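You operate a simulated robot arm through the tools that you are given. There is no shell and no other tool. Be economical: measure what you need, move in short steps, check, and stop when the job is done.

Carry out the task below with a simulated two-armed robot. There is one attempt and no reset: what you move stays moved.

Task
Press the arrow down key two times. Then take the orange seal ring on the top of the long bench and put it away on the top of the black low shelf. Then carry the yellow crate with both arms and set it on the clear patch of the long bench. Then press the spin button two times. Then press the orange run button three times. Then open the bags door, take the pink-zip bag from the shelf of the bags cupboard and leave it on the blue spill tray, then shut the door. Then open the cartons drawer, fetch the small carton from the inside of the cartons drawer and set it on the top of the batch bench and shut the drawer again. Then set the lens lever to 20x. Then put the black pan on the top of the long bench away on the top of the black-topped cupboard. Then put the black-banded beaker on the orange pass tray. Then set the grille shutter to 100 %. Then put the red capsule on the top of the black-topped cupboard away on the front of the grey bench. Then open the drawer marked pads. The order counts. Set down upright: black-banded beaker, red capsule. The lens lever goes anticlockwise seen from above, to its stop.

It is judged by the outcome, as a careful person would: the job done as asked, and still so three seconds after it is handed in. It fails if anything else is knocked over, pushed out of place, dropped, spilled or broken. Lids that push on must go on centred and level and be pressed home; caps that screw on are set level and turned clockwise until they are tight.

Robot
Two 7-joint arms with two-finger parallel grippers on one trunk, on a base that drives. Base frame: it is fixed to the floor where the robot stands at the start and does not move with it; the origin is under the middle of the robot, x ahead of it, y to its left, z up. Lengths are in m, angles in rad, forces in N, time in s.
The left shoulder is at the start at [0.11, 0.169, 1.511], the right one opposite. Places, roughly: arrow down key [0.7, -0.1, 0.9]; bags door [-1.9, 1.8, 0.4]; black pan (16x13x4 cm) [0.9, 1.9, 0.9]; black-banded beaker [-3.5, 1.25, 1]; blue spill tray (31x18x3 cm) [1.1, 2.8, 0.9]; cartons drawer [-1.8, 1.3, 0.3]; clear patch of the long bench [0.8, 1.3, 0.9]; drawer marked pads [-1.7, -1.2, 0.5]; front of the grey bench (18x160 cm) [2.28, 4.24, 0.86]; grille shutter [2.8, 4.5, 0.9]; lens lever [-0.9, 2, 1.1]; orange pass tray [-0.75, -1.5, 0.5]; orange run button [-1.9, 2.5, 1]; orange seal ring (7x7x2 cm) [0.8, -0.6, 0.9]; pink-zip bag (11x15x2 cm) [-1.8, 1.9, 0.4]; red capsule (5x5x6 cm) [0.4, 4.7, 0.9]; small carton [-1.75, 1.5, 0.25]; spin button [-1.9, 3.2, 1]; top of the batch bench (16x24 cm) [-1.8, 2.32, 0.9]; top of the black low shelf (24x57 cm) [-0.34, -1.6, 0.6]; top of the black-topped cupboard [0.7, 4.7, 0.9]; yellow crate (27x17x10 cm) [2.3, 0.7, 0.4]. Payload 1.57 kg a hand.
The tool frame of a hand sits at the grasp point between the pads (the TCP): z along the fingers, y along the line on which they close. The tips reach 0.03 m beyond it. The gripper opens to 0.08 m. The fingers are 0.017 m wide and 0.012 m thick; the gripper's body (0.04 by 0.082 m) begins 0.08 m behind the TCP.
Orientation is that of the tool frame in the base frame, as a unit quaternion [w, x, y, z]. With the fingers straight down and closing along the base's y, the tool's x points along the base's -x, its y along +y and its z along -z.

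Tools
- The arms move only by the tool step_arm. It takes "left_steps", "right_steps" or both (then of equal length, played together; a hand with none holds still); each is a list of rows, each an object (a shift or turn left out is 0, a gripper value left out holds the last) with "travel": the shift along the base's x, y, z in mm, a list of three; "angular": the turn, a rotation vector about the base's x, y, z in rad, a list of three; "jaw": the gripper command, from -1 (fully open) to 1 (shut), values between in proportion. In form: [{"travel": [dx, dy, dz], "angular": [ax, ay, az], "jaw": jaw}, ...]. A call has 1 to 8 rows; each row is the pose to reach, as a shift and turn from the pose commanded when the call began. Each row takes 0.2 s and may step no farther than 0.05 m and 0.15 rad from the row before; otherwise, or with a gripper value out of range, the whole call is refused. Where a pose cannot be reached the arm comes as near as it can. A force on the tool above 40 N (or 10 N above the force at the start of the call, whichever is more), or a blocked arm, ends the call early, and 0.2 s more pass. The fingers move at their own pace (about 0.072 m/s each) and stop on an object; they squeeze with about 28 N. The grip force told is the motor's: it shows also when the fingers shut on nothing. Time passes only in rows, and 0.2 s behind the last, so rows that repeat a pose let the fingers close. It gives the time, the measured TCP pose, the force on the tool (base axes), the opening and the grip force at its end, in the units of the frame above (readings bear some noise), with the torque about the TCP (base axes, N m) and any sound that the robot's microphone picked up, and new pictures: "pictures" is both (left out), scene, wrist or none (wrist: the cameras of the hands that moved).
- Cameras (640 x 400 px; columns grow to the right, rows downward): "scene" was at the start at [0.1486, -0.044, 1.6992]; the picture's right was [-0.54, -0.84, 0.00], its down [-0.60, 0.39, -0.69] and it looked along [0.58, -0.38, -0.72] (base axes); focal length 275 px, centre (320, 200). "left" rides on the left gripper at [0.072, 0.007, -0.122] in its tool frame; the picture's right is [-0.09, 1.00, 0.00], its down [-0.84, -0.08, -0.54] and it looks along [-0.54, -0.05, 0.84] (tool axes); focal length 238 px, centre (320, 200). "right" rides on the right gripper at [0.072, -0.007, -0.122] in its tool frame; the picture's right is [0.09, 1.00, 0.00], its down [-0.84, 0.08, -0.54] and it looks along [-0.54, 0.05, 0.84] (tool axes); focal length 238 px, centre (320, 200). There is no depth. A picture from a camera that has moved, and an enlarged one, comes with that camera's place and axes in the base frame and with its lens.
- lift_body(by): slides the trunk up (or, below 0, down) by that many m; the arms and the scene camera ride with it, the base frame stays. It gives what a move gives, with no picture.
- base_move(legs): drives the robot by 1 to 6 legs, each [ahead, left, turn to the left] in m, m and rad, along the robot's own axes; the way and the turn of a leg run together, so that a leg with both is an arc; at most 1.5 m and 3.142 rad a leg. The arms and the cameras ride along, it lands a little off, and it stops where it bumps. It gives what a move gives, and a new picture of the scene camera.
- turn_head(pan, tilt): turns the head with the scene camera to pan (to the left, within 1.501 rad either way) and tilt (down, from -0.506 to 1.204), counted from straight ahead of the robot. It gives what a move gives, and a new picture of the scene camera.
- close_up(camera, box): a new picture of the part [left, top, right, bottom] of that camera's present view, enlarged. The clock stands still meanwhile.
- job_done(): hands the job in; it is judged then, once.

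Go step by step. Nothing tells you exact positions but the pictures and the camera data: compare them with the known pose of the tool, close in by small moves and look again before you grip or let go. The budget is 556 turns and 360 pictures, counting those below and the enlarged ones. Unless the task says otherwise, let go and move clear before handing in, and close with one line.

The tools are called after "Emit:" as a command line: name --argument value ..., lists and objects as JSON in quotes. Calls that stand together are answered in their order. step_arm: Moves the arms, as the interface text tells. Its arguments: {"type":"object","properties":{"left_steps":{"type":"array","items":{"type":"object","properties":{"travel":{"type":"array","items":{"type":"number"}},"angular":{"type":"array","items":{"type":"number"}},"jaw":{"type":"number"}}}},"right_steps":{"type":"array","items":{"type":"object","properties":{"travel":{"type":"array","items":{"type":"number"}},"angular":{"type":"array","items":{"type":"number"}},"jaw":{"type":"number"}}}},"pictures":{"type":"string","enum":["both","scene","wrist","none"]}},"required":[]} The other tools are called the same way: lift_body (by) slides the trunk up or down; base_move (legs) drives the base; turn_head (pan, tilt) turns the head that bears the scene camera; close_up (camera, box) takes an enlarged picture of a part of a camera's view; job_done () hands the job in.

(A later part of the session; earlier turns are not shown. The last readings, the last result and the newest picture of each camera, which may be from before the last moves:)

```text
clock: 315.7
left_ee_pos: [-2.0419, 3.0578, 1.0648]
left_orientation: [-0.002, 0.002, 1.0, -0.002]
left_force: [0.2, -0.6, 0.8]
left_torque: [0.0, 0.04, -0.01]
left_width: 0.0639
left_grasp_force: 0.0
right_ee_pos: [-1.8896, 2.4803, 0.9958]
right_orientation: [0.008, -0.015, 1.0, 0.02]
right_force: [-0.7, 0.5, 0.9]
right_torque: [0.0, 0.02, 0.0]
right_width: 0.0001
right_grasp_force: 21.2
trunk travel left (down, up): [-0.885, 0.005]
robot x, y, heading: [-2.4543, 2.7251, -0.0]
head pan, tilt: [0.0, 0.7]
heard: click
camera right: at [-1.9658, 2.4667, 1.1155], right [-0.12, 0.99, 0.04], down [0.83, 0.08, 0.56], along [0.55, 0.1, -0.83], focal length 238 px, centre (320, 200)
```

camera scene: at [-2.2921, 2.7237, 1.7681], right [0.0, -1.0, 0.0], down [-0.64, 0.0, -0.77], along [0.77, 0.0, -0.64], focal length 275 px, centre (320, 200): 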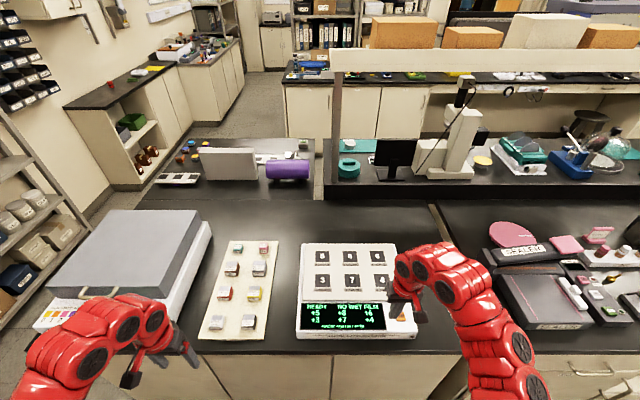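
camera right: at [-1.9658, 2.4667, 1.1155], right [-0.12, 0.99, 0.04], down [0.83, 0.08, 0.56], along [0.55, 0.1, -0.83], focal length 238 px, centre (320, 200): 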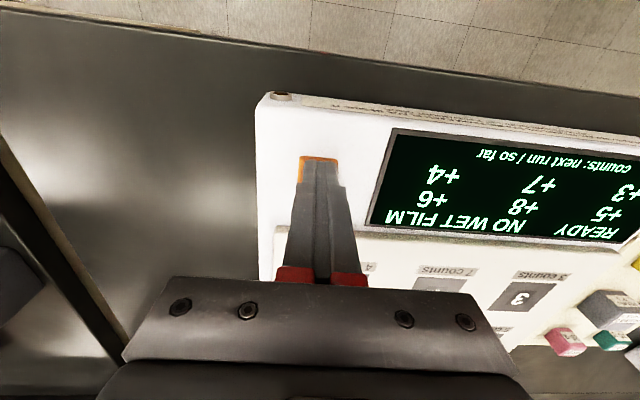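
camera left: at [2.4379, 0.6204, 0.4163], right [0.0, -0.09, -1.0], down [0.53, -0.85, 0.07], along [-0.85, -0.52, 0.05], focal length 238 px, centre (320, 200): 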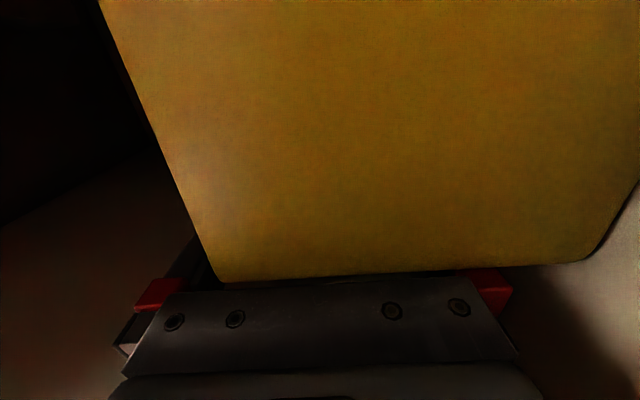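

Click one. Now presses two and three with full release between.

Emit:
step_arm --right_steps '[{"travel": [0, 0, 8]}, {"travel": [0, 0, 15]}, {"travel": [0, 0, 15]}]' --pictures "none"

Emit:
step_arm --right_steps '[{"travel": [0, 0, -8]}, {"travel": [0, 0, -12]}, {"travel": [0, 0, -16]}]' --pictures "none"

Emit:
step_arm --right_steps '[{"travel": [0, 0, 8]}, {"travel": [0, 0, 16]}, {"travel": [0, 0, 16]}]' --pictures "none"

Emit:
step_arm --right_steps '[{"travel": [0, 0, -8]}, {"travel": [0, 0, -12]}, {"travel": [0, 0, -16]}]' --pictures "none"

Emit:
step_arm --right_steps '[{"travel": [0, 0, 16]}, {"travel": [0, 0, 45]}, {"travel": [0, 0, 75]}]' --pictures "scene"

```text
clock: 316.5
left_ee_pos: [-2.0409, 3.0577, 1.0645]
left_orientation: [-0.003, 0.002, 1.0, -0.001]
left_force: [0.0, -0.2, 0.3]
left_torque: [-0.02, -0.02, 0.01]
left_width: 0.0639
left_grasp_force: 0.0
right_ee_pos: [-1.8899, 2.4793, 1.0089]
right_orientation: [0.008, -0.016, 1.0, 0.021]
right_force: [-0.1, -0.7, 0.0]
right_torque: [-0.02, 0.0, 0.0]
right_width: 0.0
right_grasp_force: 21.8
trunk travel left (down, up): [-0.885, 0.005]
robot x, y, heading: [-2.4552, 2.7224, -0.0]
head pan, tilt: [0.0, 0.7]
```

```text
clock: 317.3
left_ee_pos: [-2.0415, 3.0576, 1.0647]
left_orientation: [-0.002, 0.002, 1.0, -0.002]
left_force: [0.0, -0.2, -0.7]
left_torque: [-0.01, 0.01, -0.03]
left_width: 0.064
left_grasp_force: 0.0
right_ee_pos: [-1.8916, 2.479, 0.9941]
right_orientation: [0.009, -0.015, 1.0, 0.021]
right_force: [0.1, 0.5, 2.0]
right_torque: [-0.02, 0.02, 0.03]
right_width: 0.0
right_grasp_force: 21.5
trunk travel left (down, up): [-0.885, 0.005]
robot x, y, heading: [-2.4566, 2.7213, -0.0]
head pan, tilt: [0.0, 0.7]
heard: click
```

```text
clock: 318.1
left_ee_pos: [-2.0415, 3.0573, 1.0648]
left_orientation: [-0.003, 0.002, 1.0, -0.001]
left_force: [0.5, 0.0, 0.1]
left_torque: [0.02, 0.06, 0.02]
left_width: 0.064
left_grasp_force: 0.0
right_ee_pos: [-1.8915, 2.4802, 1.0096]
right_orientation: [0.008, -0.014, 1.0, 0.021]
right_force: [-0.4, 0.4, -0.2]
right_torque: [-0.01, 0.02, -0.01]
right_width: 0.0
right_grasp_force: 21.1
trunk travel left (down, up): [-0.885, 0.005]
robot x, y, heading: [-2.4572, 2.7241, -0.0]
head pan, tilt: [0.0, 0.7]
```

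```text
clock: 318.9
left_ee_pos: [-2.0412, 3.0583, 1.065]
left_orientation: [-0.003, 0.002, 1.0, -0.002]
left_force: [-0.1, -0.4, -0.3]
left_torque: [0.06, 0.0, 0.02]
left_width: 0.064
left_grasp_force: 0.2
right_ee_pos: [-1.8896, 2.4793, 0.9937]
right_orientation: [0.008, -0.014, 1.0, 0.021]
right_force: [1.1, -0.7, 1.8]
right_torque: [0.0, -0.01, -0.02]
right_width: 0.0
right_grasp_force: 21.4
trunk travel left (down, up): [-0.885, 0.005]
robot x, y, heading: [-2.4565, 2.7252, -0.001]
head pan, tilt: [0.0, 0.7]
heard: click
```

```text
clock: 319.7
left_ee_pos: [-2.0422, 3.0574, 1.0657]
left_orientation: [-0.003, 0.002, 1.0, -0.001]
left_force: [-0.2, 0.2, 0.2]
left_torque: [-0.03, 0.0, -0.02]
left_width: 0.0641
left_grasp_force: 0.2
right_ee_pos: [-1.8912, 2.4799, 1.07]
right_orientation: [0.009, -0.015, 1.0, 0.022]
right_force: [0.0, 0.0, -0.2]
right_torque: [0.0, -0.02, -0.01]
right_width: 0.0
right_grasp_force: 21.6
trunk travel left (down, up): [-0.885, 0.005]
robot x, y, heading: [-2.4582, 2.7236, -0.001]
head pan, tilt: [0.0, 0.7]
camera scene: at [-2.29, 2.7235, 1.7678], right [0.0, -1.0, 0.0], down [-0.64, 0.0, -0.76], along [0.76, 0.0, -0.64], focal length 275 px, centre (320, 200)
```

scene: 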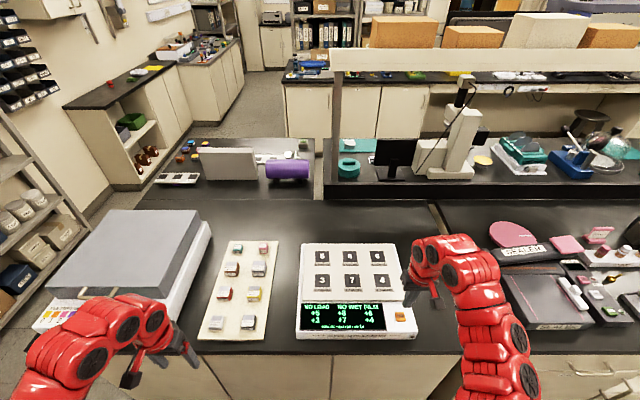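

Three clicks. Next the bags cupboard; I back off and move right to look at the doors and drawers.

Emit:
base_move --legs '[[-0.35, 0, 0], [0, -0.9, 0]]'

Emit:
turn_head --pan 0.0 --tilt 0.85

```text
clock: 326.3
left_ee_pos: [-2.392, 2.1557, 1.0648]
left_orientation: [-0.003, 0.003, 1.0, -0.001]
left_force: [0.3, -0.4, -0.3]
left_torque: [0.02, 0.01, -0.02]
left_width: 0.0639
left_grasp_force: 0.1
right_ee_pos: [-2.2432, 1.5766, 1.0678]
right_orientation: [0.008, -0.013, 1.0, 0.021]
right_force: [0.0, 0.4, 0.8]
right_torque: [0.02, 0.04, 0.0]
right_width: 0.0
right_grasp_force: 21.0
trunk travel left (down, up): [-0.885, 0.005]
robot x, y, heading: [-2.8062, 1.8243, -0.002]
head pan, tilt: [0.0, 0.7]
camera scene: at [-2.6419, 1.8232, 1.7678], right [0.0, -1.0, 0.0], down [-0.64, 0.0, -0.76], along [0.76, 0.0, -0.64], focal length 275 px, centre (320, 200)
```

scene: 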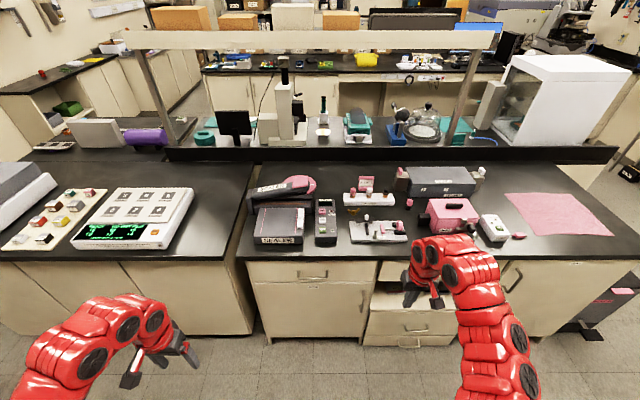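

```text
clock: 327.0
left_ee_pos: [-2.3912, 2.1556, 1.0654]
left_orientation: [-0.002, 0.003, 1.0, -0.001]
left_force: [0.1, -0.3, 0.3]
left_torque: [0.0, 0.01, 0.01]
left_width: 0.064
left_grasp_force: 0.1
right_ee_pos: [-2.2442, 1.5762, 1.0679]
right_orientation: [0.008, -0.013, 1.0, 0.021]
right_force: [0.2, -1.2, 0.0]
right_torque: [0.02, 0.0, -0.01]
right_width: 0.0001
right_grasp_force: 20.9
trunk travel left (down, up): [-0.885, 0.005]
robot x, y, heading: [-2.8021, 1.8208, 0.002]
head pan, tilt: [0.0, 0.85]
camera scene: at [-2.6487, 1.8223, 1.7556], right [0.0, -1.0, 0.0], down [-0.75, 0.0, -0.66], along [0.66, 0.0, -0.75], focal length 275 px, centre (320, 200)
```

scene: 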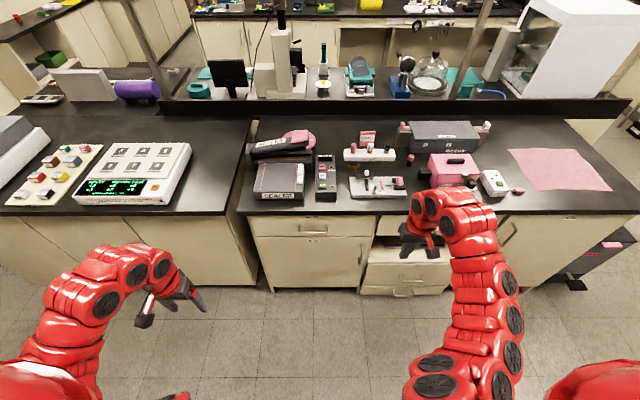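

The bags door is straight ahead (y about 1.83) with the drawer stack to its right. I lower the trunk for a closer look.

Emit:
lift_body --by -0.4

Emit:
lift_body --by -0.25

Emit:
turn_head --pan 0.0 --tilt 0.6

Emit:
close_up --camera "scene" --box '[230, 120, 480, 276]'

```text
clock: 330.8
left_ee_pos: [-2.3915, 2.1559, 0.6644]
left_orientation: [-0.003, 0.004, 1.0, -0.002]
left_force: [0.4, 0.1, -0.7]
left_torque: [-0.02, 0.0, 0.03]
left_width: 0.064
left_grasp_force: 0.0
right_ee_pos: [-2.2447, 1.5767, 0.6676]
right_orientation: [0.009, -0.013, 1.0, 0.02]
right_force: [-0.1, -0.2, 0.2]
right_torque: [0.02, 0.02, 0.02]
right_width: 0.0
right_grasp_force: 21.2
trunk travel left (down, up): [-0.485, 0.405]
robot x, y, heading: [-2.8054, 1.8226, -0.004]
head pan, tilt: [0.0, 0.85]
```

```text
clock: 333.4
left_ee_pos: [-2.392, 2.1565, 0.4151]
left_orientation: [-0.003, 0.003, 1.0, -0.002]
left_force: [0.9, 0.2, 0.9]
left_torque: [0.02, 0.0, 0.01]
left_width: 0.0639
left_grasp_force: 0.0
right_ee_pos: [-2.2443, 1.5772, 0.4176]
right_orientation: [0.009, -0.013, 1.0, 0.022]
right_force: [0.8, -0.7, -0.1]
right_torque: [0.03, -0.03, 0.0]
right_width: 0.0
right_grasp_force: 21.8
trunk travel left (down, up): [-0.235, 0.655]
robot x, y, heading: [-2.811, 1.8222, -0.007]
head pan, tilt: [0.0, 0.85]
```

```text
clock: 334.2
left_ee_pos: [-2.3922, 2.1577, 0.4149]
left_orientation: [-0.003, 0.003, 1.0, -0.002]
left_force: [0.6, -0.1, -0.6]
left_torque: [0.01, 0.05, -0.01]
left_width: 0.064
left_grasp_force: 0.2
right_ee_pos: [-2.2437, 1.5775, 0.4189]
right_orientation: [0.008, -0.013, 1.0, 0.021]
right_force: [-0.9, -0.2, -0.3]
right_torque: [0.01, 0.03, -0.01]
right_width: 0.0
right_grasp_force: 21.3
trunk travel left (down, up): [-0.235, 0.655]
robot x, y, heading: [-2.8093, 1.8253, -0.002]
head pan, tilt: [0.0, 0.6]
camera scene: at [-2.6386, 1.8227, 1.1264], right [0.0, -1.0, 0.0], down [-0.57, 0.0, -0.82], along [0.82, 0.0, -0.57], focal length 275 px, centre (320, 200)
```

scene: 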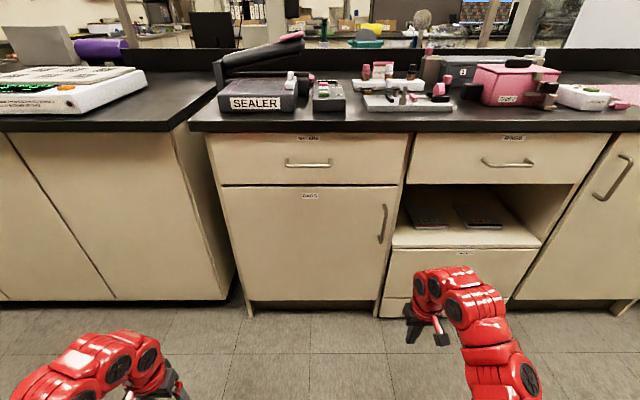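

```text
2.56 times, centred on (355, 198) of scene
camera zoom: at [-2.6386, 1.8227, 1.1264], right [0.0, -1.0, 0.0], down [-0.57, 0.0, -0.82], along [0.82, 0.0, -0.57], focal length 703 px, centre (230, 205)
```

zoom: 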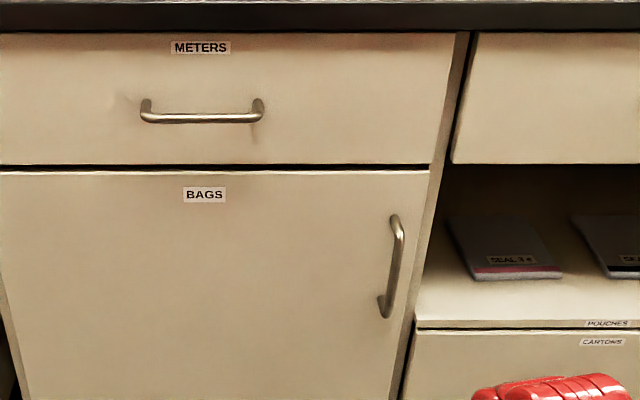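

The BAGS door has a vertical bar handle at about [-1.96, 1.62, 0.56], hinge on the left. I turn the right hand to point forward, closing sideways, with fingers opening.

Emit:
step_arm --right_steps '[{"travel": [-10, 5, 15], "angular": [0, -0.14, 0], "jaw": -1}, {"travel": [-20, 10, 30], "angular": [0, -0.28, 0]}, {"travel": [-30, 15, 45], "angular": [0, -0.42, 0]}, {"travel": [-40, 20, 60], "angular": [0, -0.56, 0]}, {"travel": [-50, 25, 75], "angular": [0, -0.7, 0]}, {"travel": [-60, 30, 90], "angular": [0, -0.84, 0]}]' --pictures "none"

Emit:
step_arm --right_steps '[{"travel": [-10, 3, 10], "angular": [0, -0.14, 0]}, {"travel": [-20, 6, 20], "angular": [0, -0.28, 0]}, {"travel": [-30, 9, 30], "angular": [0, -0.42, 0]}, {"travel": [-40, 12, 40], "angular": [0, -0.56, 0]}, {"travel": [-50, 15, 50], "angular": [0, -0.7, 0]}, {"travel": [-50, 15, 50], "angular": [0, -0.73, 0]}]' --pictures "both"

```text
clock: 335.6
left_ee_pos: [-2.3918, 2.1564, 0.4157]
left_orientation: [-0.003, 0.004, 1.0, -0.003]
left_force: [-0.4, 0.2, -1.0]
left_torque: [-0.03, 0.01, 0.02]
left_width: 0.0641
left_grasp_force: 0.0
right_ee_pos: [-2.2027, 1.6295, 0.6074]
right_orientation: [0.394, -0.028, 0.918, 0.026]
right_force: [-0.7, 0.6, 1.2]
right_torque: [-0.02, 0.17, -0.04]
right_width: 0.08
right_grasp_force: 0.0
right hand out of reach, approached as far as the arm can: row 4, 5, 6
trunk travel left (down, up): [-0.235, 0.655]
robot x, y, heading: [-2.811, 1.8217, -0.003]
head pan, tilt: [0.0, 0.6]
```

```text
clock: 337.0
left_ee_pos: [-2.3929, 2.1585, 0.4136]
left_orientation: [-0.002, 0.004, 1.0, -0.003]
left_force: [0.0, -0.6, -0.6]
left_torque: [0.0, 0.01, -0.02]
left_width: 0.0641
left_grasp_force: 0.1
right_ee_pos: [-2.2011, 1.6358, 0.6147]
right_orientation: [0.695, -0.038, 0.718, 0.014]
right_force: [0.3, 0.1, 0.1]
right_torque: [-0.01, 0.01, 0.03]
right_width: 0.0799
right_grasp_force: 0.0
right hand out of reach, approached as far as the arm can: row 1, 2, 3, 4, 5, 6
trunk travel left (down, up): [-0.235, 0.655]
robot x, y, heading: [-2.8045, 1.8221, -0.005]
head pan, tilt: [0.0, 0.6]
camera scene: at [-2.6382, 1.8243, 1.1264], right [0.0, -1.0, 0.0], down [-0.57, 0.0, -0.82], along [0.82, 0.0, -0.57], focal length 275 px, centre (320, 200)
camera right: at [-2.3259, 1.6183, 0.5473], right [-0.07, 0.99, -0.12], down [-0.52, 0.07, 0.85], along [0.85, 0.13, 0.51], focal length 238 px, centre (320, 200)
```

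scene: 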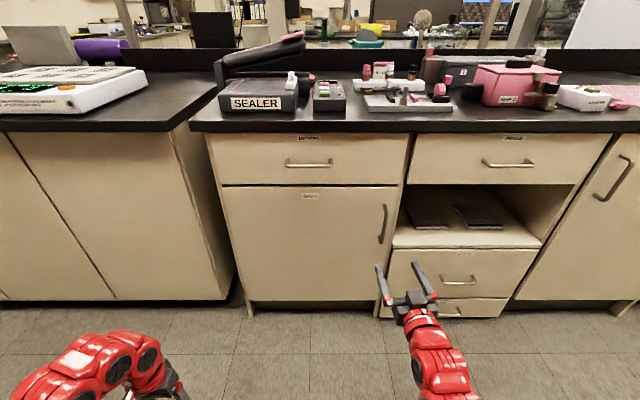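
right: 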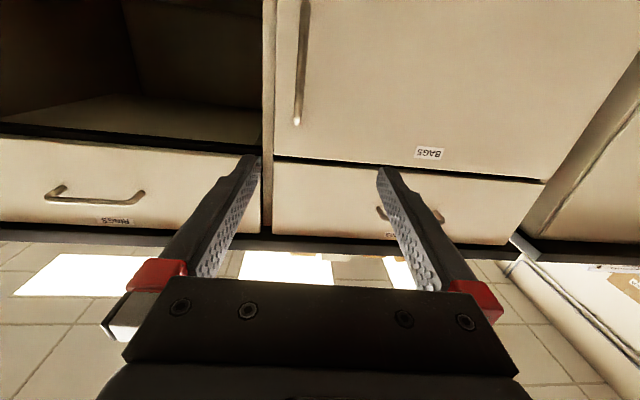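

Handle seen at y 1.622, upper end z 0.63, bar x about -1.97. I align the hand and drive forward.

Emit:
step_arm --right_steps '[{"travel": [0, -7, -20]}, {"travel": [0, -14, -40]}, {"travel": [0, -14, -40]}]' --pictures "none"

Emit:
base_move --legs '[[0.17, 0, 0]]'

Emit:
close_up --camera "right" --box '[0, 0, 640, 400]'

```text
clock: 337.8
left_ee_pos: [-2.3912, 2.1557, 0.4157]
left_orientation: [-0.003, 0.004, 1.0, -0.002]
left_force: [0.3, -0.1, -0.3]
left_torque: [0.02, -0.02, -0.02]
left_width: 0.0642
left_grasp_force: 0.1
right_ee_pos: [-2.2005, 1.6212, 0.5748]
right_orientation: [0.695, -0.036, 0.718, 0.015]
right_force: [-0.7, 0.2, 1.1]
right_torque: [0.03, -0.01, 0.02]
right_width: 0.0798
right_grasp_force: 0.1
trunk travel left (down, up): [-0.235, 0.655]
robot x, y, heading: [-2.8107, 1.8248, 0.002]
head pan, tilt: [0.0, 0.6]
```

```text
clock: 339.2
left_ee_pos: [-2.222, 2.1541, 0.4148]
left_orientation: [-0.002, 0.005, 1.0, -0.002]
left_force: [-0.6, -0.1, 0.2]
left_torque: [-0.01, 0.02, 0.0]
left_width: 0.0639
left_grasp_force: 0.1
right_ee_pos: [-2.0327, 1.6193, 0.5748]
right_orientation: [0.695, -0.035, 0.718, 0.015]
right_force: [-0.5, -0.1, -0.5]
right_torque: [-0.02, 0.04, 0.0]
right_width: 0.0799
right_grasp_force: 0.0
trunk travel left (down, up): [-0.235, 0.655]
robot x, y, heading: [-2.6402, 1.8251, -0.003]
head pan, tilt: [0.0, 0.6]
camera scene: at [-2.4702, 1.8215, 1.1264], right [-0.01, -1.0, 0.0], down [-0.57, 0.0, -0.82], along [0.82, -0.01, -0.57], focal length 275 px, centre (320, 200)
```

scene: 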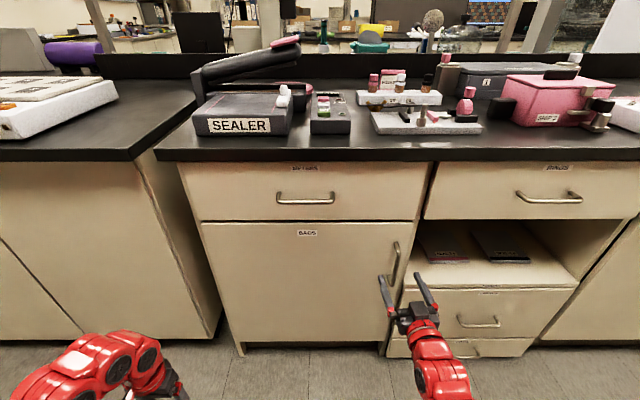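

```text
1.00 times, centred on (320, 200) of right (not enlarged: the box is as wide or as high as the picture)
camera zoom: at [-2.1575, 1.6024, 0.5082], right [-0.07, 0.99, -0.12], down [-0.52, 0.06, 0.85], along [0.85, 0.12, 0.51], focal length 238 px, centre (320, 200)
```

zoom: 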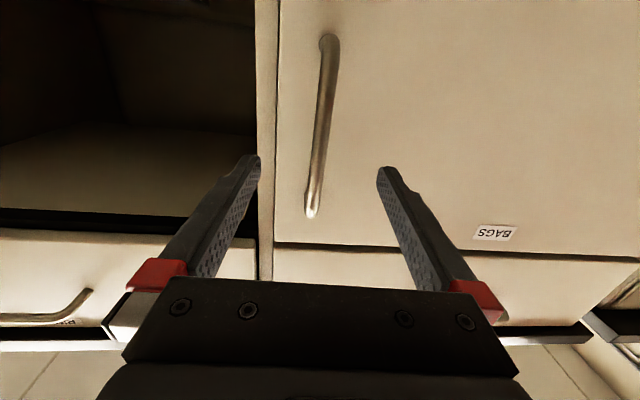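

Bar is centred between the fingers. I advance 6 cm and close.

Emit:
step_arm --right_steps '[{"travel": [25, 3, -5]}, {"travel": [45, 3, -5]}, {"travel": [60, 3, -5]}]' --pictures "none"

Emit:
step_arm --right_steps '[{"jaw": 0}, {"jaw": 1}, {"jaw": 1}, {"jaw": 1}]' --pictures "wrist"

```text
clock: 340.0
left_ee_pos: [-2.2227, 2.154, 0.4156]
left_orientation: [-0.003, 0.005, 1.0, -0.001]
left_force: [-0.3, -0.2, -0.5]
left_torque: [-0.03, 0.01, 0.01]
left_width: 0.0639
left_grasp_force: 0.1
right_ee_pos: [-1.9725, 1.6224, 0.5705]
right_orientation: [0.696, -0.035, 0.717, 0.016]
right_force: [0.8, 0.9, 0.1]
right_torque: [-0.04, -0.01, -0.02]
right_width: 0.08
right_grasp_force: 0.1
trunk travel left (down, up): [-0.235, 0.655]
robot x, y, heading: [-2.6383, 1.8222, -0.003]
head pan, tilt: [0.0, 0.6]
```

```text
clock: 340.9
left_ee_pos: [-2.2216, 2.1484, 0.416]
left_orientation: [-0.002, 0.008, 1.0, 0.0]
left_force: [0.1, -0.5, 0.0]
left_torque: [0.02, 0.03, -0.02]
left_width: 0.0639
left_grasp_force: 0.1
right_ee_pos: [-1.9738, 1.607, 0.5694]
right_orientation: [0.696, -0.03, 0.717, 0.005]
right_force: [-1.3, -38.2, 5.1]
right_torque: [-0.16, -0.02, 0.3]
right_width: 0.0457
right_grasp_force: 26.8
trunk travel left (down, up): [-0.235, 0.655]
robot x, y, heading: [-2.6371, 1.8199, -0.012]
head pan, tilt: [0.0, 0.6]
stopped in row 4 (right hand): the force on the tool passed its limit at 45 N (the readings are from after the stop); the commanded pose is now the measured one
camera right: at [-2.0996, 1.5932, 0.503], right [-0.05, 0.99, -0.13], down [-0.52, 0.08, 0.85], along [0.85, 0.11, 0.51], focal length 238 px, centre (320, 200)
```

right: 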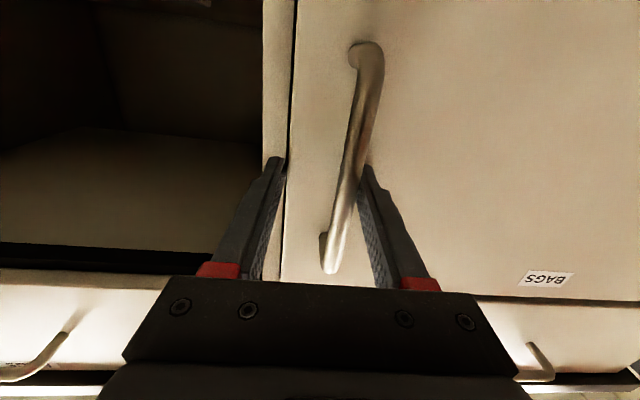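

The bar is off-centre (about 20 mm to the left). I reopen, shift left and close again.

Emit:
step_arm --right_steps '[{"jaw": -0.5}, {"travel": [0, 10, 0], "jaw": -0.5}, {"travel": [0, 22, 0], "jaw": -0.5}, {"travel": [0, 22, 0], "jaw": 0.5}, {"travel": [0, 22, 0], "jaw": 1}, {"travel": [0, 22, 0], "jaw": 1}, {"travel": [0, 22, 0], "jaw": 1}]' --pictures "wrist"

```text
clock: 341.6
left_ee_pos: [-2.2212, 2.1496, 0.415]
left_orientation: [-0.003, 0.007, 1.0, -0.002]
left_force: [-1.1, -0.4, 0.4]
left_torque: [-0.02, 0.0, 0.01]
left_width: 0.0639
left_grasp_force: 0.2
right_ee_pos: [-1.9746, 1.6235, 0.5698]
right_orientation: [0.695, -0.029, 0.718, 0.0]
right_force: [0.3, -16.4, -0.4]
right_torque: [0.14, 0.25, -0.41]
right_width: 0.0762
right_grasp_force: 8.9
trunk travel left (down, up): [-0.235, 0.655]
robot x, y, heading: [-2.6369, 1.8179, -0.013]
head pan, tilt: [0.0, 0.6]
stopped in row 3 (right hand): the force on the tool passed its limit at 60 N (the readings are from after the stop); the commanded pose is now the measured one
camera right: at [-2.0994, 1.6088, 0.5027], right [-0.04, 0.99, -0.13], down [-0.52, 0.09, 0.85], along [0.85, 0.11, 0.51], focal length 238 px, centre (320, 200)
```

right: 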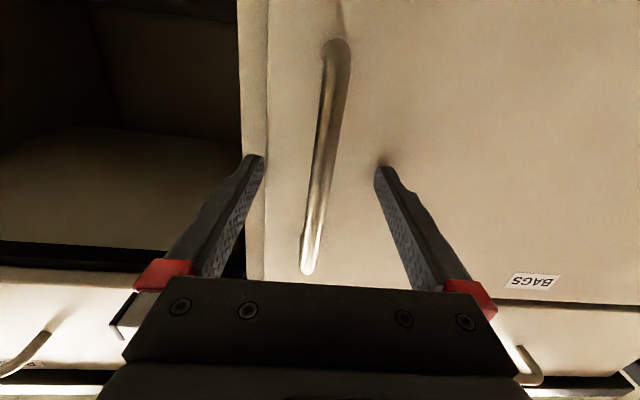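

The right finger was catching beside the door's edge: it reached too deep. I back out 18 mm, then close.

Emit:
step_arm --right_steps '[{"travel": [-10, -3, 0], "jaw": -1}, {"travel": [-18, -2, 0], "jaw": -1}, {"travel": [-18, -1, 0], "jaw": -1}, {"travel": [-18, -1, 0], "jaw": 0.3}, {"travel": [-18, -1, 0], "jaw": 1}, {"travel": [-18, -1, 0], "jaw": 1}, {"travel": [-18, -1, 0], "jaw": 1}]' --pictures "wrist"

```text
clock: 343.2
left_ee_pos: [-2.2211, 2.1489, 0.4158]
left_orientation: [-0.003, 0.008, 1.0, 0.0]
left_force: [-0.1, 1.1, -0.9]
left_torque: [-0.02, 0.01, 0.0]
left_width: 0.0637
left_grasp_force: 0.0
right_ee_pos: [-1.9919, 1.6198, 0.5721]
right_orientation: [0.695, -0.028, 0.718, 0.0]
right_force: [-2.1, -30.1, 2.3]
right_torque: [0.46, 0.31, -0.29]
right_width: 0.0123
right_grasp_force: 29.1
trunk travel left (down, up): [-0.235, 0.655]
robot x, y, heading: [-2.6394, 1.823, -0.013]
head pan, tilt: [0.0, 0.6]
camera right: at [-2.1175, 1.6073, 0.5034], right [-0.04, 0.99, -0.13], down [-0.52, 0.09, 0.85], along [0.85, 0.1, 0.51], focal length 238 px, centre (320, 200)
```

right: 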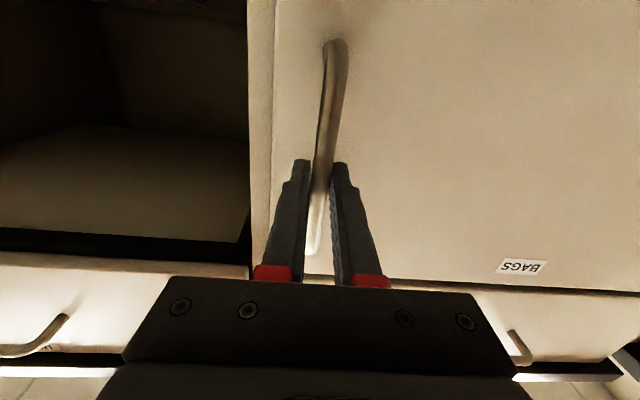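

The bar is gripped. I pull along the door's arc.

Emit:
step_arm --right_steps '[{"travel": [-20, -3, 0]}, {"travel": [-50, -1, 0], "angular": [0, 0, -0.08]}, {"travel": [-85, 4, 0], "angular": [0, 0, -0.15]}, {"travel": [-120, 11, 0], "angular": [0, 0, -0.22]}, {"travel": [-150, 19, 0], "angular": [0, 0, -0.29]}, {"travel": [-180, 29, 0], "angular": [0, 0, -0.36]}]' --pictures "scene"

```text
clock: 344.3
left_ee_pos: [-2.2222, 2.1543, 0.4142]
left_orientation: [-0.003, 0.005, 1.0, -0.003]
left_force: [-0.3, 0.4, -0.3]
left_torque: [-0.02, 0.01, -0.02]
left_width: 0.0642
left_grasp_force: 0.1
right_ee_pos: [-2.0738, 1.6356, 0.57]
right_orientation: [0.697, 0.024, 0.715, -0.047]
right_force: [0.8, 8.5, 4.2]
right_torque: [0.59, -0.04, 0.15]
right_width: 0.012
right_grasp_force: 29.1
right hand out of reach, approached as far as the arm can: row 3, 4, 5
trunk travel left (down, up): [-0.235, 0.655]
robot x, y, heading: [-2.6366, 1.8243, -0.005]
head pan, tilt: [0.0, 0.6]
stopped in row 5 (right hand): the force on the tool passed its limit at 43 N (the readings are from after the stop); the commanded pose is now the measured one
camera scene: at [-2.4707, 1.8215, 1.1265], right [-0.01, -1.0, 0.0], down [-0.56, 0.0, -0.83], along [0.83, -0.01, -0.56], focal length 275 px, centre (320, 200)
```

scene: 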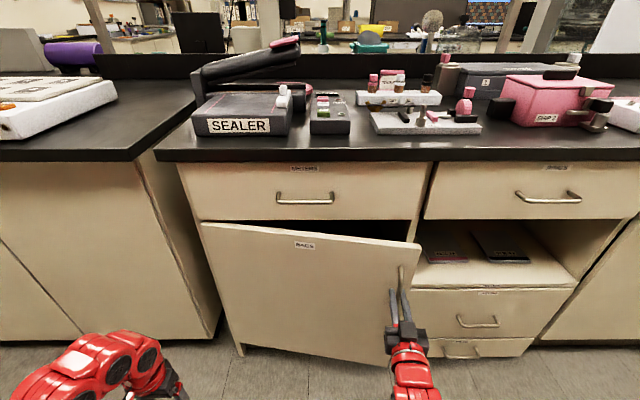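

The door is ajar by about 10 cm. I continue the pull by backing the base along the arc.

Emit:
base_move --legs '[[-0.14, 0.04, 0]]'

```text
clock: 345.4
left_ee_pos: [-2.3157, 2.1828, 0.4148]
left_orientation: [-0.003, 0.005, 1.0, -0.002]
left_force: [-1.1, -0.1, -0.4]
left_torque: [0.0, 0.0, 0.02]
left_width: 0.0642
left_grasp_force: 0.0
right_ee_pos: [-2.1657, 1.6669, 0.5702]
right_orientation: [0.697, 0.021, 0.716, -0.042]
right_force: [0.0, -0.4, 4.5]
right_torque: [0.54, 0.01, 0.06]
right_width: 0.0123
right_grasp_force: 29.3
trunk travel left (down, up): [-0.235, 0.655]
robot x, y, heading: [-2.7306, 1.8488, -0.004]
head pan, tilt: [0.0, 0.6]
stopped in leg 1: the force on the tool passed its limit at 47 N (the readings are from after the stop); the commanded pose is now the measured one
camera scene: at [-2.5616, 1.8494, 1.1266], right [0.0, -1.0, 0.0], down [-0.56, 0.0, -0.83], along [0.83, 0.0, -0.56], focal length 275 px, centre (320, 200)
```

scene: 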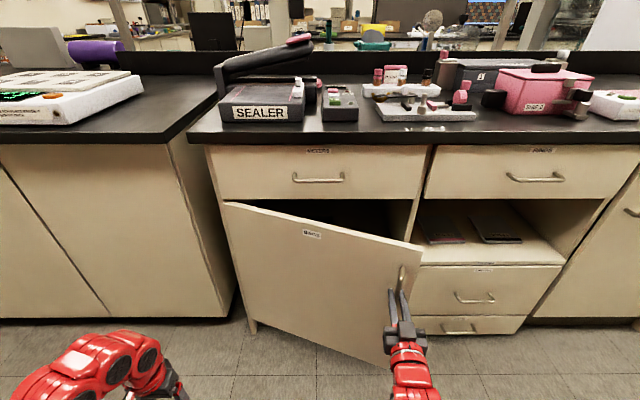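

Emit:
base_move --legs '[[-0.09, 0.05, 0]]'

```text
clock: 346.6
left_ee_pos: [-2.403, 2.2345, 0.4135]
left_orientation: [-0.004, 0.004, 1.0, -0.003]
left_force: [-0.5, 0.8, -0.4]
left_torque: [-0.02, -0.01, -0.01]
left_width: 0.0639
left_grasp_force: 0.0
right_ee_pos: [-2.2537, 1.7192, 0.5695]
right_orientation: [0.697, 0.021, 0.715, -0.041]
right_force: [20.9, 27.4, 5.3]
right_torque: [0.57, 0.15, 0.24]
right_width: 0.0124
right_grasp_force: 29.4
trunk travel left (down, up): [-0.235, 0.655]
robot x, y, heading: [-2.8225, 1.901, -0.007]
head pan, tilt: [0.0, 0.6]
camera scene: at [-2.6492, 1.902, 1.1263], right [0.0, -1.0, 0.0], down [-0.57, 0.0, -0.82], along [0.82, 0.0, -0.57], focal length 275 px, centre (320, 200)
```

scene: 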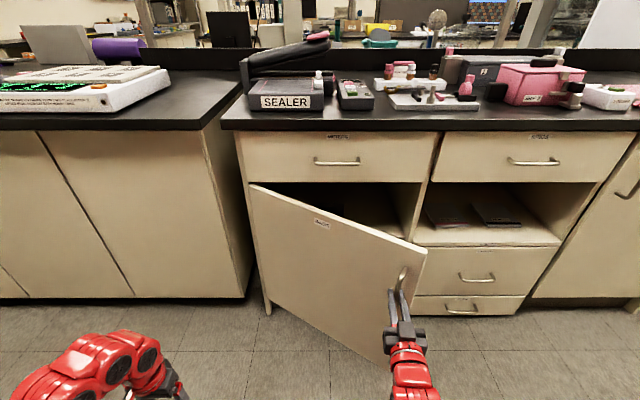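

Door about 35–40° open. I release the handle, back off, then sidestep right to push the door from the inside.

Emit:
step_arm --right_steps '[{"travel": [0, -3, 0], "jaw": 0}, {"travel": [0, -3, 0], "jaw": -1}, {"travel": [0, -3, 0], "jaw": -1}]' --pictures "none"

Emit:
base_move --legs '[[-0.15, 0, 0], [0, -0.33, 0]]'

```text
clock: 347.4
left_ee_pos: [-2.4043, 2.2332, 0.4142]
left_orientation: [-0.002, 0.004, 1.0, -0.002]
left_force: [-0.1, -0.1, -0.6]
left_torque: [0.01, 0.01, -0.05]
left_width: 0.0638
left_grasp_force: 0.1
right_ee_pos: [-2.2536, 1.716, 0.5698]
right_orientation: [0.698, 0.021, 0.715, -0.04]
right_force: [-0.1, -0.2, -0.2]
right_torque: [-0.01, 0.0, 0.02]
right_width: 0.0801
right_grasp_force: 0.1
trunk travel left (down, up): [-0.235, 0.655]
robot x, y, heading: [-2.8206, 1.8996, -0.008]
head pan, tilt: [0.0, 0.6]
```

```text
clock: 350.6
left_ee_pos: [-2.5567, 1.9056, 0.4159]
left_orientation: [-0.003, 0.005, 1.0, -0.001]
left_force: [0.1, 0.4, 0.9]
left_torque: [0.0, 0.02, -0.02]
left_width: 0.0642
left_grasp_force: 0.1
right_ee_pos: [-2.4062, 1.3872, 0.5695]
right_orientation: [0.698, 0.021, 0.715, -0.04]
right_force: [0.0, -0.8, -1.0]
right_torque: [-0.02, -0.01, -0.05]
right_width: 0.0801
right_grasp_force: 0.1
trunk travel left (down, up): [-0.235, 0.655]
robot x, y, heading: [-2.9738, 1.5724, -0.008]
head pan, tilt: [0.0, 0.6]
camera scene: at [-2.803, 1.5723, 1.1264], right [-0.01, -1.0, 0.0], down [-0.56, 0.0, -0.83], along [0.82, 0.0, -0.56], focal length 275 px, centre (320, 200)
```

scene: 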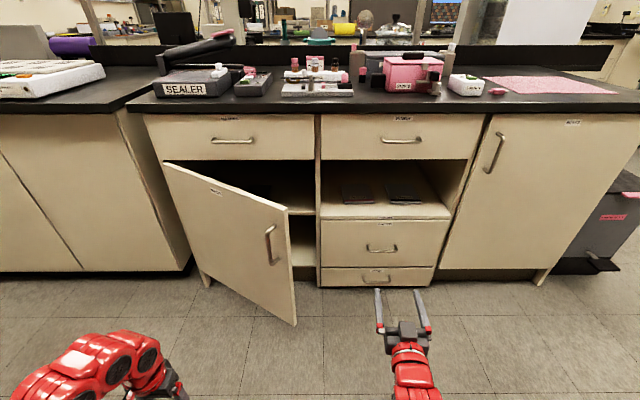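

I close the right fingers, extend the arm past the door's edge and sweep left to swing the door wider.

Emit:
step_arm --right_steps '[{"travel": [45, 0, 0], "jaw": 1}, {"travel": [90, 0, 0]}, {"travel": [135, 0, 0]}, {"travel": [180, 5, 0]}, {"travel": [225, 15, 0]}, {"travel": [250, 45, 0]}, {"travel": [260, 90, 0]}, {"travel": [260, 135, 0]}]' --pictures "none"

Emit:
step_arm --right_steps '[{"travel": [0, 40, 0]}, {"travel": [0, 80, 0]}, {"travel": [0, 120, 0]}, {"travel": [-10, 160, 0]}, {"travel": [-20, 200, 0]}, {"travel": [-30, 240, 0]}]' --pictures "scene"

```text
clock: 352.4
left_ee_pos: [-2.556, 1.904, 0.4142]
left_orientation: [-0.003, 0.005, 1.0, -0.002]
left_force: [-0.3, 0.1, -0.3]
left_torque: [0.03, 0.02, 0.02]
left_width: 0.0642
left_grasp_force: 0.0
right_ee_pos: [-2.1468, 1.5232, 0.57]
right_orientation: [0.698, 0.02, 0.715, -0.04]
right_force: [0.7, -1.0, -0.1]
right_torque: [0.0, 0.0, 0.01]
right_width: 0.0
right_grasp_force: 21.2
trunk travel left (down, up): [-0.235, 0.655]
robot x, y, heading: [-2.9726, 1.5722, -0.012]
head pan, tilt: [0.0, 0.6]
```

```text
clock: 353.2
left_ee_pos: [-2.5563, 1.9033, 0.4129]
left_orientation: [-0.004, 0.006, 1.0, -0.001]
left_force: [0.1, -0.3, -0.3]
left_torque: [-0.01, 0.02, -0.02]
left_width: 0.064
left_grasp_force: 0.0
right_ee_pos: [-2.1451, 1.6303, 0.5688]
right_orientation: [0.697, 0.028, 0.714, -0.052]
right_force: [-0.1, 0.1, -0.3]
right_torque: [-0.02, -0.03, -0.06]
right_width: 0.0003
right_grasp_force: 21.3
trunk travel left (down, up): [-0.235, 0.655]
robot x, y, heading: [-2.9742, 1.5745, -0.011]
head pan, tilt: [0.0, 0.6]
stopped in row 4 (right hand): the force on the tool passed its limit at 62 N (the readings are from after the stop); the commanded pose is now the measured one
camera scene: at [-2.8024, 1.5725, 1.1263], right [-0.01, -1.0, 0.0], down [-0.57, 0.0, -0.82], along [0.82, -0.01, -0.57], focal length 275 px, centre (320, 200)
```

scene: 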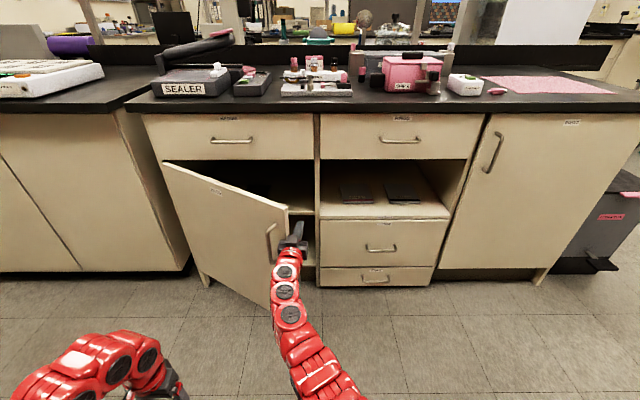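

Contact with the door edge; I push on more slowly.

Emit:
step_arm --right_steps '[{"travel": [0, 15, 0]}, {"travel": [0, 30, 0]}, {"travel": [-2, 45, 0]}, {"travel": [-4, 60, 0]}, {"travel": [-6, 75, 0]}, {"travel": [-8, 90, 0]}, {"travel": [-10, 105, 0]}, {"travel": [-12, 120, 0]}]' --pictures "scene"

```text
clock: 353.7
left_ee_pos: [-2.5562, 1.9016, 0.4146]
left_orientation: [-0.004, 0.007, 1.0, -0.002]
left_force: [0.1, -0.1, 0.4]
left_torque: [-0.03, -0.01, 0.02]
left_width: 0.0638
left_grasp_force: 0.3
right_ee_pos: [-2.1443, 1.6294, 0.5693]
right_orientation: [0.696, 0.036, 0.714, -0.063]
right_force: [-3.7, -5.7, 1.5]
right_torque: [0.12, 0.05, 0.49]
right_width: 0.0
right_grasp_force: 21.3
trunk travel left (down, up): [-0.235, 0.655]
robot x, y, heading: [-2.9729, 1.571, -0.014]
head pan, tilt: [0.0, 0.6]
stopped in row 2 (right hand): the force on the tool passed its limit at 49 N (the readings are from after the stop); the commanded pose is now the measured one
camera scene: at [-2.8038, 1.5708, 1.1265], right [-0.01, -1.0, 0.0], down [-0.56, 0.01, -0.83], along [0.83, -0.01, -0.56], focal length 275 px, centre (320, 200)
```

scene: 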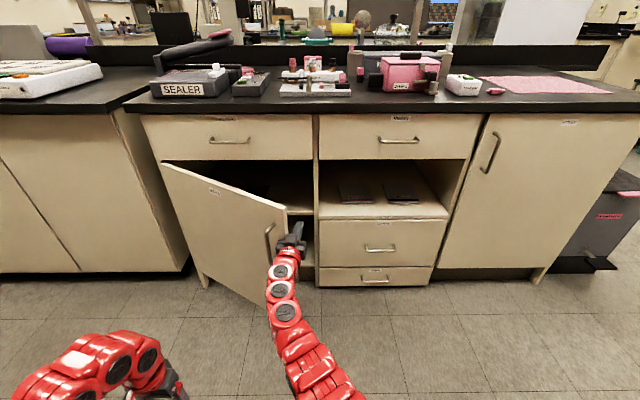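

The wrist pushes on the door's end face and jams. I retreat, yaw the hand to lie along the inside of the door, and push with its side.

Emit:
step_arm --right_steps '[{"travel": [0, -40, 0]}, {"travel": [-20, -80, 0]}, {"travel": [-30, -80, 0], "angular": [0, 0, 0.14]}, {"travel": [-35, -75, 0], "angular": [0, 0, 0.28]}, {"travel": [-40, -65, 0], "angular": [0, 0, 0.42]}, {"travel": [-45, -55, 0], "angular": [0, 0, 0.56]}, {"travel": [-50, -45, 0], "angular": [0, 0, 0.7]}, {"travel": [-55, -25, 0], "angular": [0, 0, 0.84]}]' --pictures "scene"

```text
clock: 355.5
left_ee_pos: [-2.5555, 1.9034, 0.415]
left_orientation: [-0.003, 0.006, 1.0, -0.002]
left_force: [0.2, 0.4, -0.6]
left_torque: [-0.01, -0.04, 0.02]
left_width: 0.0641
left_grasp_force: 0.2
right_ee_pos: [-2.1984, 1.61, 0.5682]
right_orientation: [0.661, -0.259, 0.666, 0.228]
right_force: [-1.0, -1.1, -0.7]
right_torque: [0.03, -0.02, 0.03]
right_width: 0.0
right_grasp_force: 21.1
right hand out of reach, approached as far as the arm can: row 7
trunk travel left (down, up): [-0.235, 0.655]
robot x, y, heading: [-2.9729, 1.5749, -0.004]
head pan, tilt: [0.0, 0.6]
camera scene: at [-2.8035, 1.5723, 1.1265], right [-0.01, -1.0, 0.0], down [-0.57, 0.0, -0.82], along [0.82, -0.01, -0.57], focal length 275 px, centre (320, 200)
```

scene: 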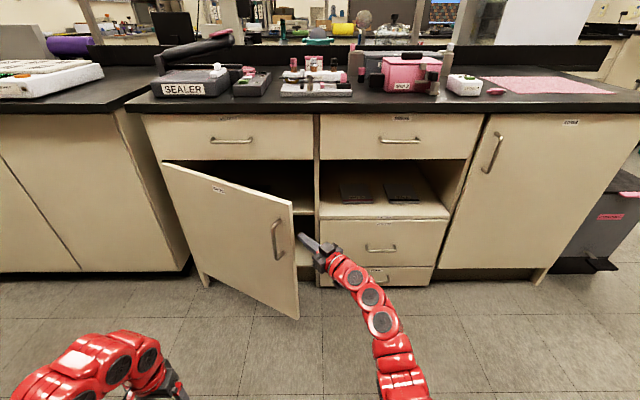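

The fingers are now inside the door edge. I sweep left/back.

Emit:
step_arm --right_steps '[{"travel": [0, 25, 0]}, {"travel": [0, 50, 0]}, {"travel": [-5, 75, 0]}, {"travel": [-15, 95, 0]}, {"travel": [-30, 115, 0]}, {"travel": [-45, 135, 0]}, {"travel": [-60, 155, 0]}, {"travel": [-75, 170, 0]}]' --pictures "scene"

```text
clock: 356.2
left_ee_pos: [-2.5539, 1.9001, 0.4148]
left_orientation: [-0.004, 0.01, 1.0, -0.002]
left_force: [-0.4, -0.4, 0.4]
left_torque: [-0.01, 0.02, -0.03]
left_width: 0.0642
left_grasp_force: 0.0
right_ee_pos: [-2.1946, 1.6506, 0.567]
right_orientation: [0.664, -0.254, 0.669, 0.217]
right_force: [-5.2, -10.3, 4.2]
right_torque: [0.15, 0.0, 0.18]
right_width: 0.0003
right_grasp_force: 21.2
trunk travel left (down, up): [-0.235, 0.655]
robot x, y, heading: [-2.9737, 1.5706, -0.012]
head pan, tilt: [0.0, 0.6]
stopped in row 3 (right hand): the force on the tool passed its limit at 61 N (the readings are from after the stop); the commanded pose is now the measured one
camera scene: at [-2.8044, 1.5697, 1.1266], right [-0.02, -1.0, 0.0], down [-0.56, 0.01, -0.83], along [0.83, -0.01, -0.56], focal length 275 px, centre (320, 200)
```

scene: 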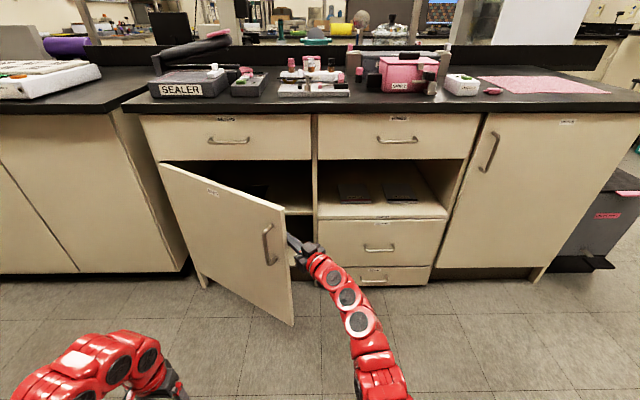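

Now I pull mainly backward (−x), where the door can give.

Emit:
step_arm --right_steps '[{"travel": [-10, 5, 0]}, {"travel": [-20, 10, 0]}, {"travel": [-30, 16, 0]}, {"travel": [-40, 22, 0]}, {"travel": [-50, 30, 0]}, {"travel": [-60, 38, 0]}, {"travel": [-70, 46, 0]}, {"travel": [-80, 56, 0]}]' --pictures "scene"

```text
clock: 358.0
left_ee_pos: [-2.5533, 1.8999, 0.4144]
left_orientation: [-0.003, 0.01, 1.0, -0.001]
left_force: [-0.2, 0.1, -0.6]
left_torque: [0.01, -0.01, 0.0]
left_width: 0.0639
left_grasp_force: 0.1
right_ee_pos: [-2.2765, 1.7085, 0.5666]
right_orientation: [0.663, -0.254, 0.67, 0.217]
right_force: [-6.8, -6.5, -3.4]
right_torque: [0.05, -0.09, 0.15]
right_width: 0.0
right_grasp_force: 21.1
trunk travel left (down, up): [-0.235, 0.655]
robot x, y, heading: [-2.9723, 1.5721, -0.016]
head pan, tilt: [0.0, 0.6]
camera scene: at [-2.8039, 1.5693, 1.1263], right [-0.02, -1.0, 0.0], down [-0.56, 0.01, -0.82], along [0.82, -0.01, -0.57], focal length 275 px, centre (320, 200)
```

scene: 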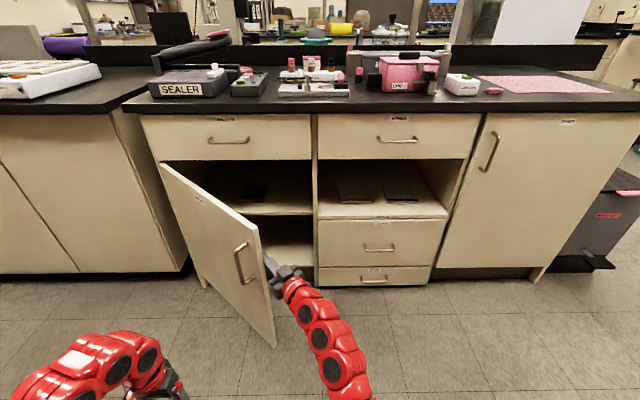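

Works: the door is at about 55° and the bag is visible on the inner shelf. Continue.

Emit:
step_arm --right_steps '[{"travel": [-8, 10, 0]}, {"travel": [-16, 20, 0]}, {"travel": [-23, 31, 0]}, {"travel": [-30, 42, 0]}, {"travel": [-36, 54, 0]}, {"travel": [-42, 66, 0]}, {"travel": [-46, 78, 0]}, {"travel": [-50, 90, 0]}]' --pictures "scene"

```text
clock: 358.5
left_ee_pos: [-2.5545, 1.8983, 0.4145]
left_orientation: [-0.003, 0.011, 1.0, -0.001]
left_force: [0.5, 0.3, 0.0]
left_torque: [0.01, -0.03, -0.03]
left_width: 0.064
left_grasp_force: 0.0
right_ee_pos: [-2.2854, 1.7162, 0.5667]
right_orientation: [0.664, -0.252, 0.67, 0.216]
right_force: [-7.8, -8.8, 0.3]
right_torque: [0.08, -0.09, 0.21]
right_width: 0.0001
right_grasp_force: 21.1
trunk travel left (down, up): [-0.235, 0.655]
robot x, y, heading: [-2.9722, 1.5743, -0.014]
head pan, tilt: [0.0, 0.6]
stopped in row 2 (right hand): the force on the tool passed its limit at 45 N (the readings are from after the stop); the commanded pose is now the measured one
camera scene: at [-2.8051, 1.5681, 1.1266], right [-0.02, -1.0, 0.0], down [-0.56, 0.01, -0.83], along [0.83, -0.01, -0.56], focal length 275 px, centre (320, 200)
```

scene: 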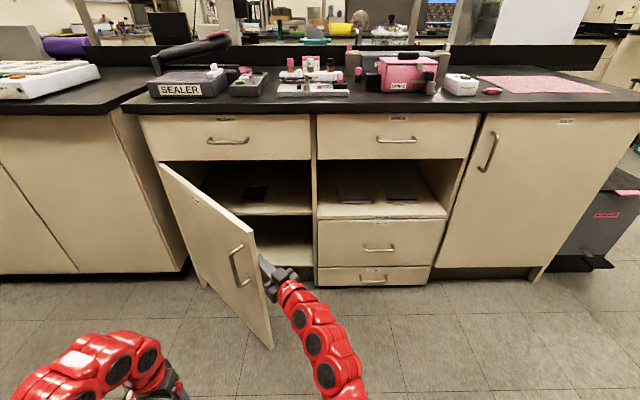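

Emit:
close_up --camera "scene" --box '[180, 150, 340, 250]'

```text
4.00 times, centred on (260, 200) of scene
camera zoom: at [-2.8051, 1.5681, 1.1266], right [-0.02, -1.0, 0.0], down [-0.56, 0.01, -0.83], along [0.83, -0.01, -0.56], focal length 1099 px, centre (560, 200)
```

zoom: 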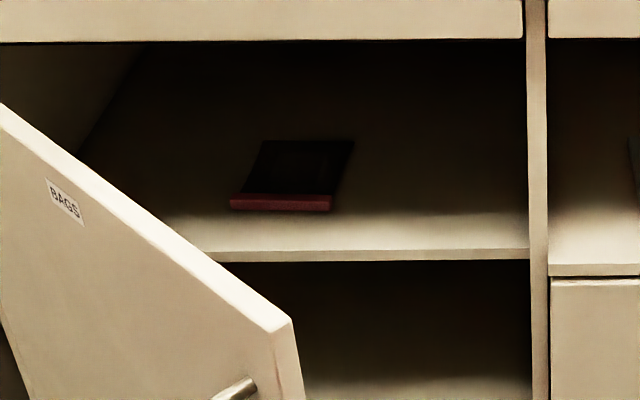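

The bag lies flat on the inner shelf (z about 0.476), its pink zip edge at the front, x about -1.855, y 1.80–1.90. I open the door somewhat more with slower steps.

Emit:
step_arm --right_steps '[{"travel": [-4, 5, 0]}, {"travel": [-8, 11, 0]}, {"travel": [-12, 17, 0]}, {"travel": [-16, 23, 0]}, {"travel": [-20, 29, 0]}, {"travel": [-24, 36, 0]}, {"travel": [-27, 43, 0]}, {"travel": [-30, 50, 0]}]' --pictures "none"

Emit:
step_arm --right_steps '[{"travel": [-3, 7, 0]}, {"travel": [-6, 14, 0]}, {"travel": [-9, 21, 0]}, {"travel": [-12, 28, 0]}, {"travel": [-15, 35, 0]}, {"travel": [-17, 43, 0]}, {"travel": [-19, 51, 0]}, {"travel": [-20, 59, 0]}]' --pictures "scene"

```text
clock: 359.0
left_ee_pos: [-2.5548, 1.8977, 0.4153]
left_orientation: [-0.002, 0.011, 1.0, 0.001]
left_force: [-0.9, -0.5, 0.6]
left_torque: [0.01, 0.02, -0.01]
left_width: 0.0642
left_grasp_force: 0.0
right_ee_pos: [-2.2926, 1.7213, 0.5666]
right_orientation: [0.664, -0.252, 0.67, 0.216]
right_force: [-10.9, -11.8, 3.9]
right_torque: [0.15, -0.06, 0.25]
right_width: 0.0002
right_grasp_force: 21.1
trunk travel left (down, up): [-0.235, 0.655]
robot x, y, heading: [-2.9744, 1.5719, -0.021]
head pan, tilt: [0.0, 0.6]
stopped in row 2 (right hand): the force on the tool passed its limit at 43 N (the readings are from after the stop); the commanded pose is now the measured one
```

```text
clock: 359.4
left_ee_pos: [-2.5541, 1.896, 0.4151]
left_orientation: [-0.002, 0.012, 1.0, -0.001]
left_force: [-0.4, 0.3, 0.5]
left_torque: [0.01, 0.0, 0.01]
left_width: 0.064
left_grasp_force: 0.0
right_ee_pos: [-2.2936, 1.7234, 0.5676]
right_orientation: [0.665, -0.25, 0.67, 0.213]
right_force: [-11.3, -12.1, 3.6]
right_torque: [0.09, -0.06, 0.21]
right_width: 0.0
right_grasp_force: 21.1
trunk travel left (down, up): [-0.235, 0.655]
robot x, y, heading: [-2.9732, 1.5684, -0.021]
head pan, tilt: [0.0, 0.6]
stopped in row 1 (right hand): the force on the tool passed its limit at 45 N (the readings are from after the stop); the commanded pose is now the measured one
camera scene: at [-2.8066, 1.5663, 1.1267], right [-0.02, -1.0, 0.0], down [-0.56, 0.01, -0.83], along [0.83, -0.02, -0.56], focal length 275 px, centre (320, 200)
```

scene: 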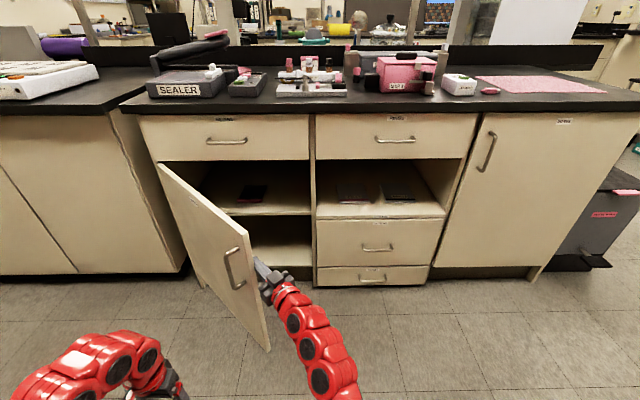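

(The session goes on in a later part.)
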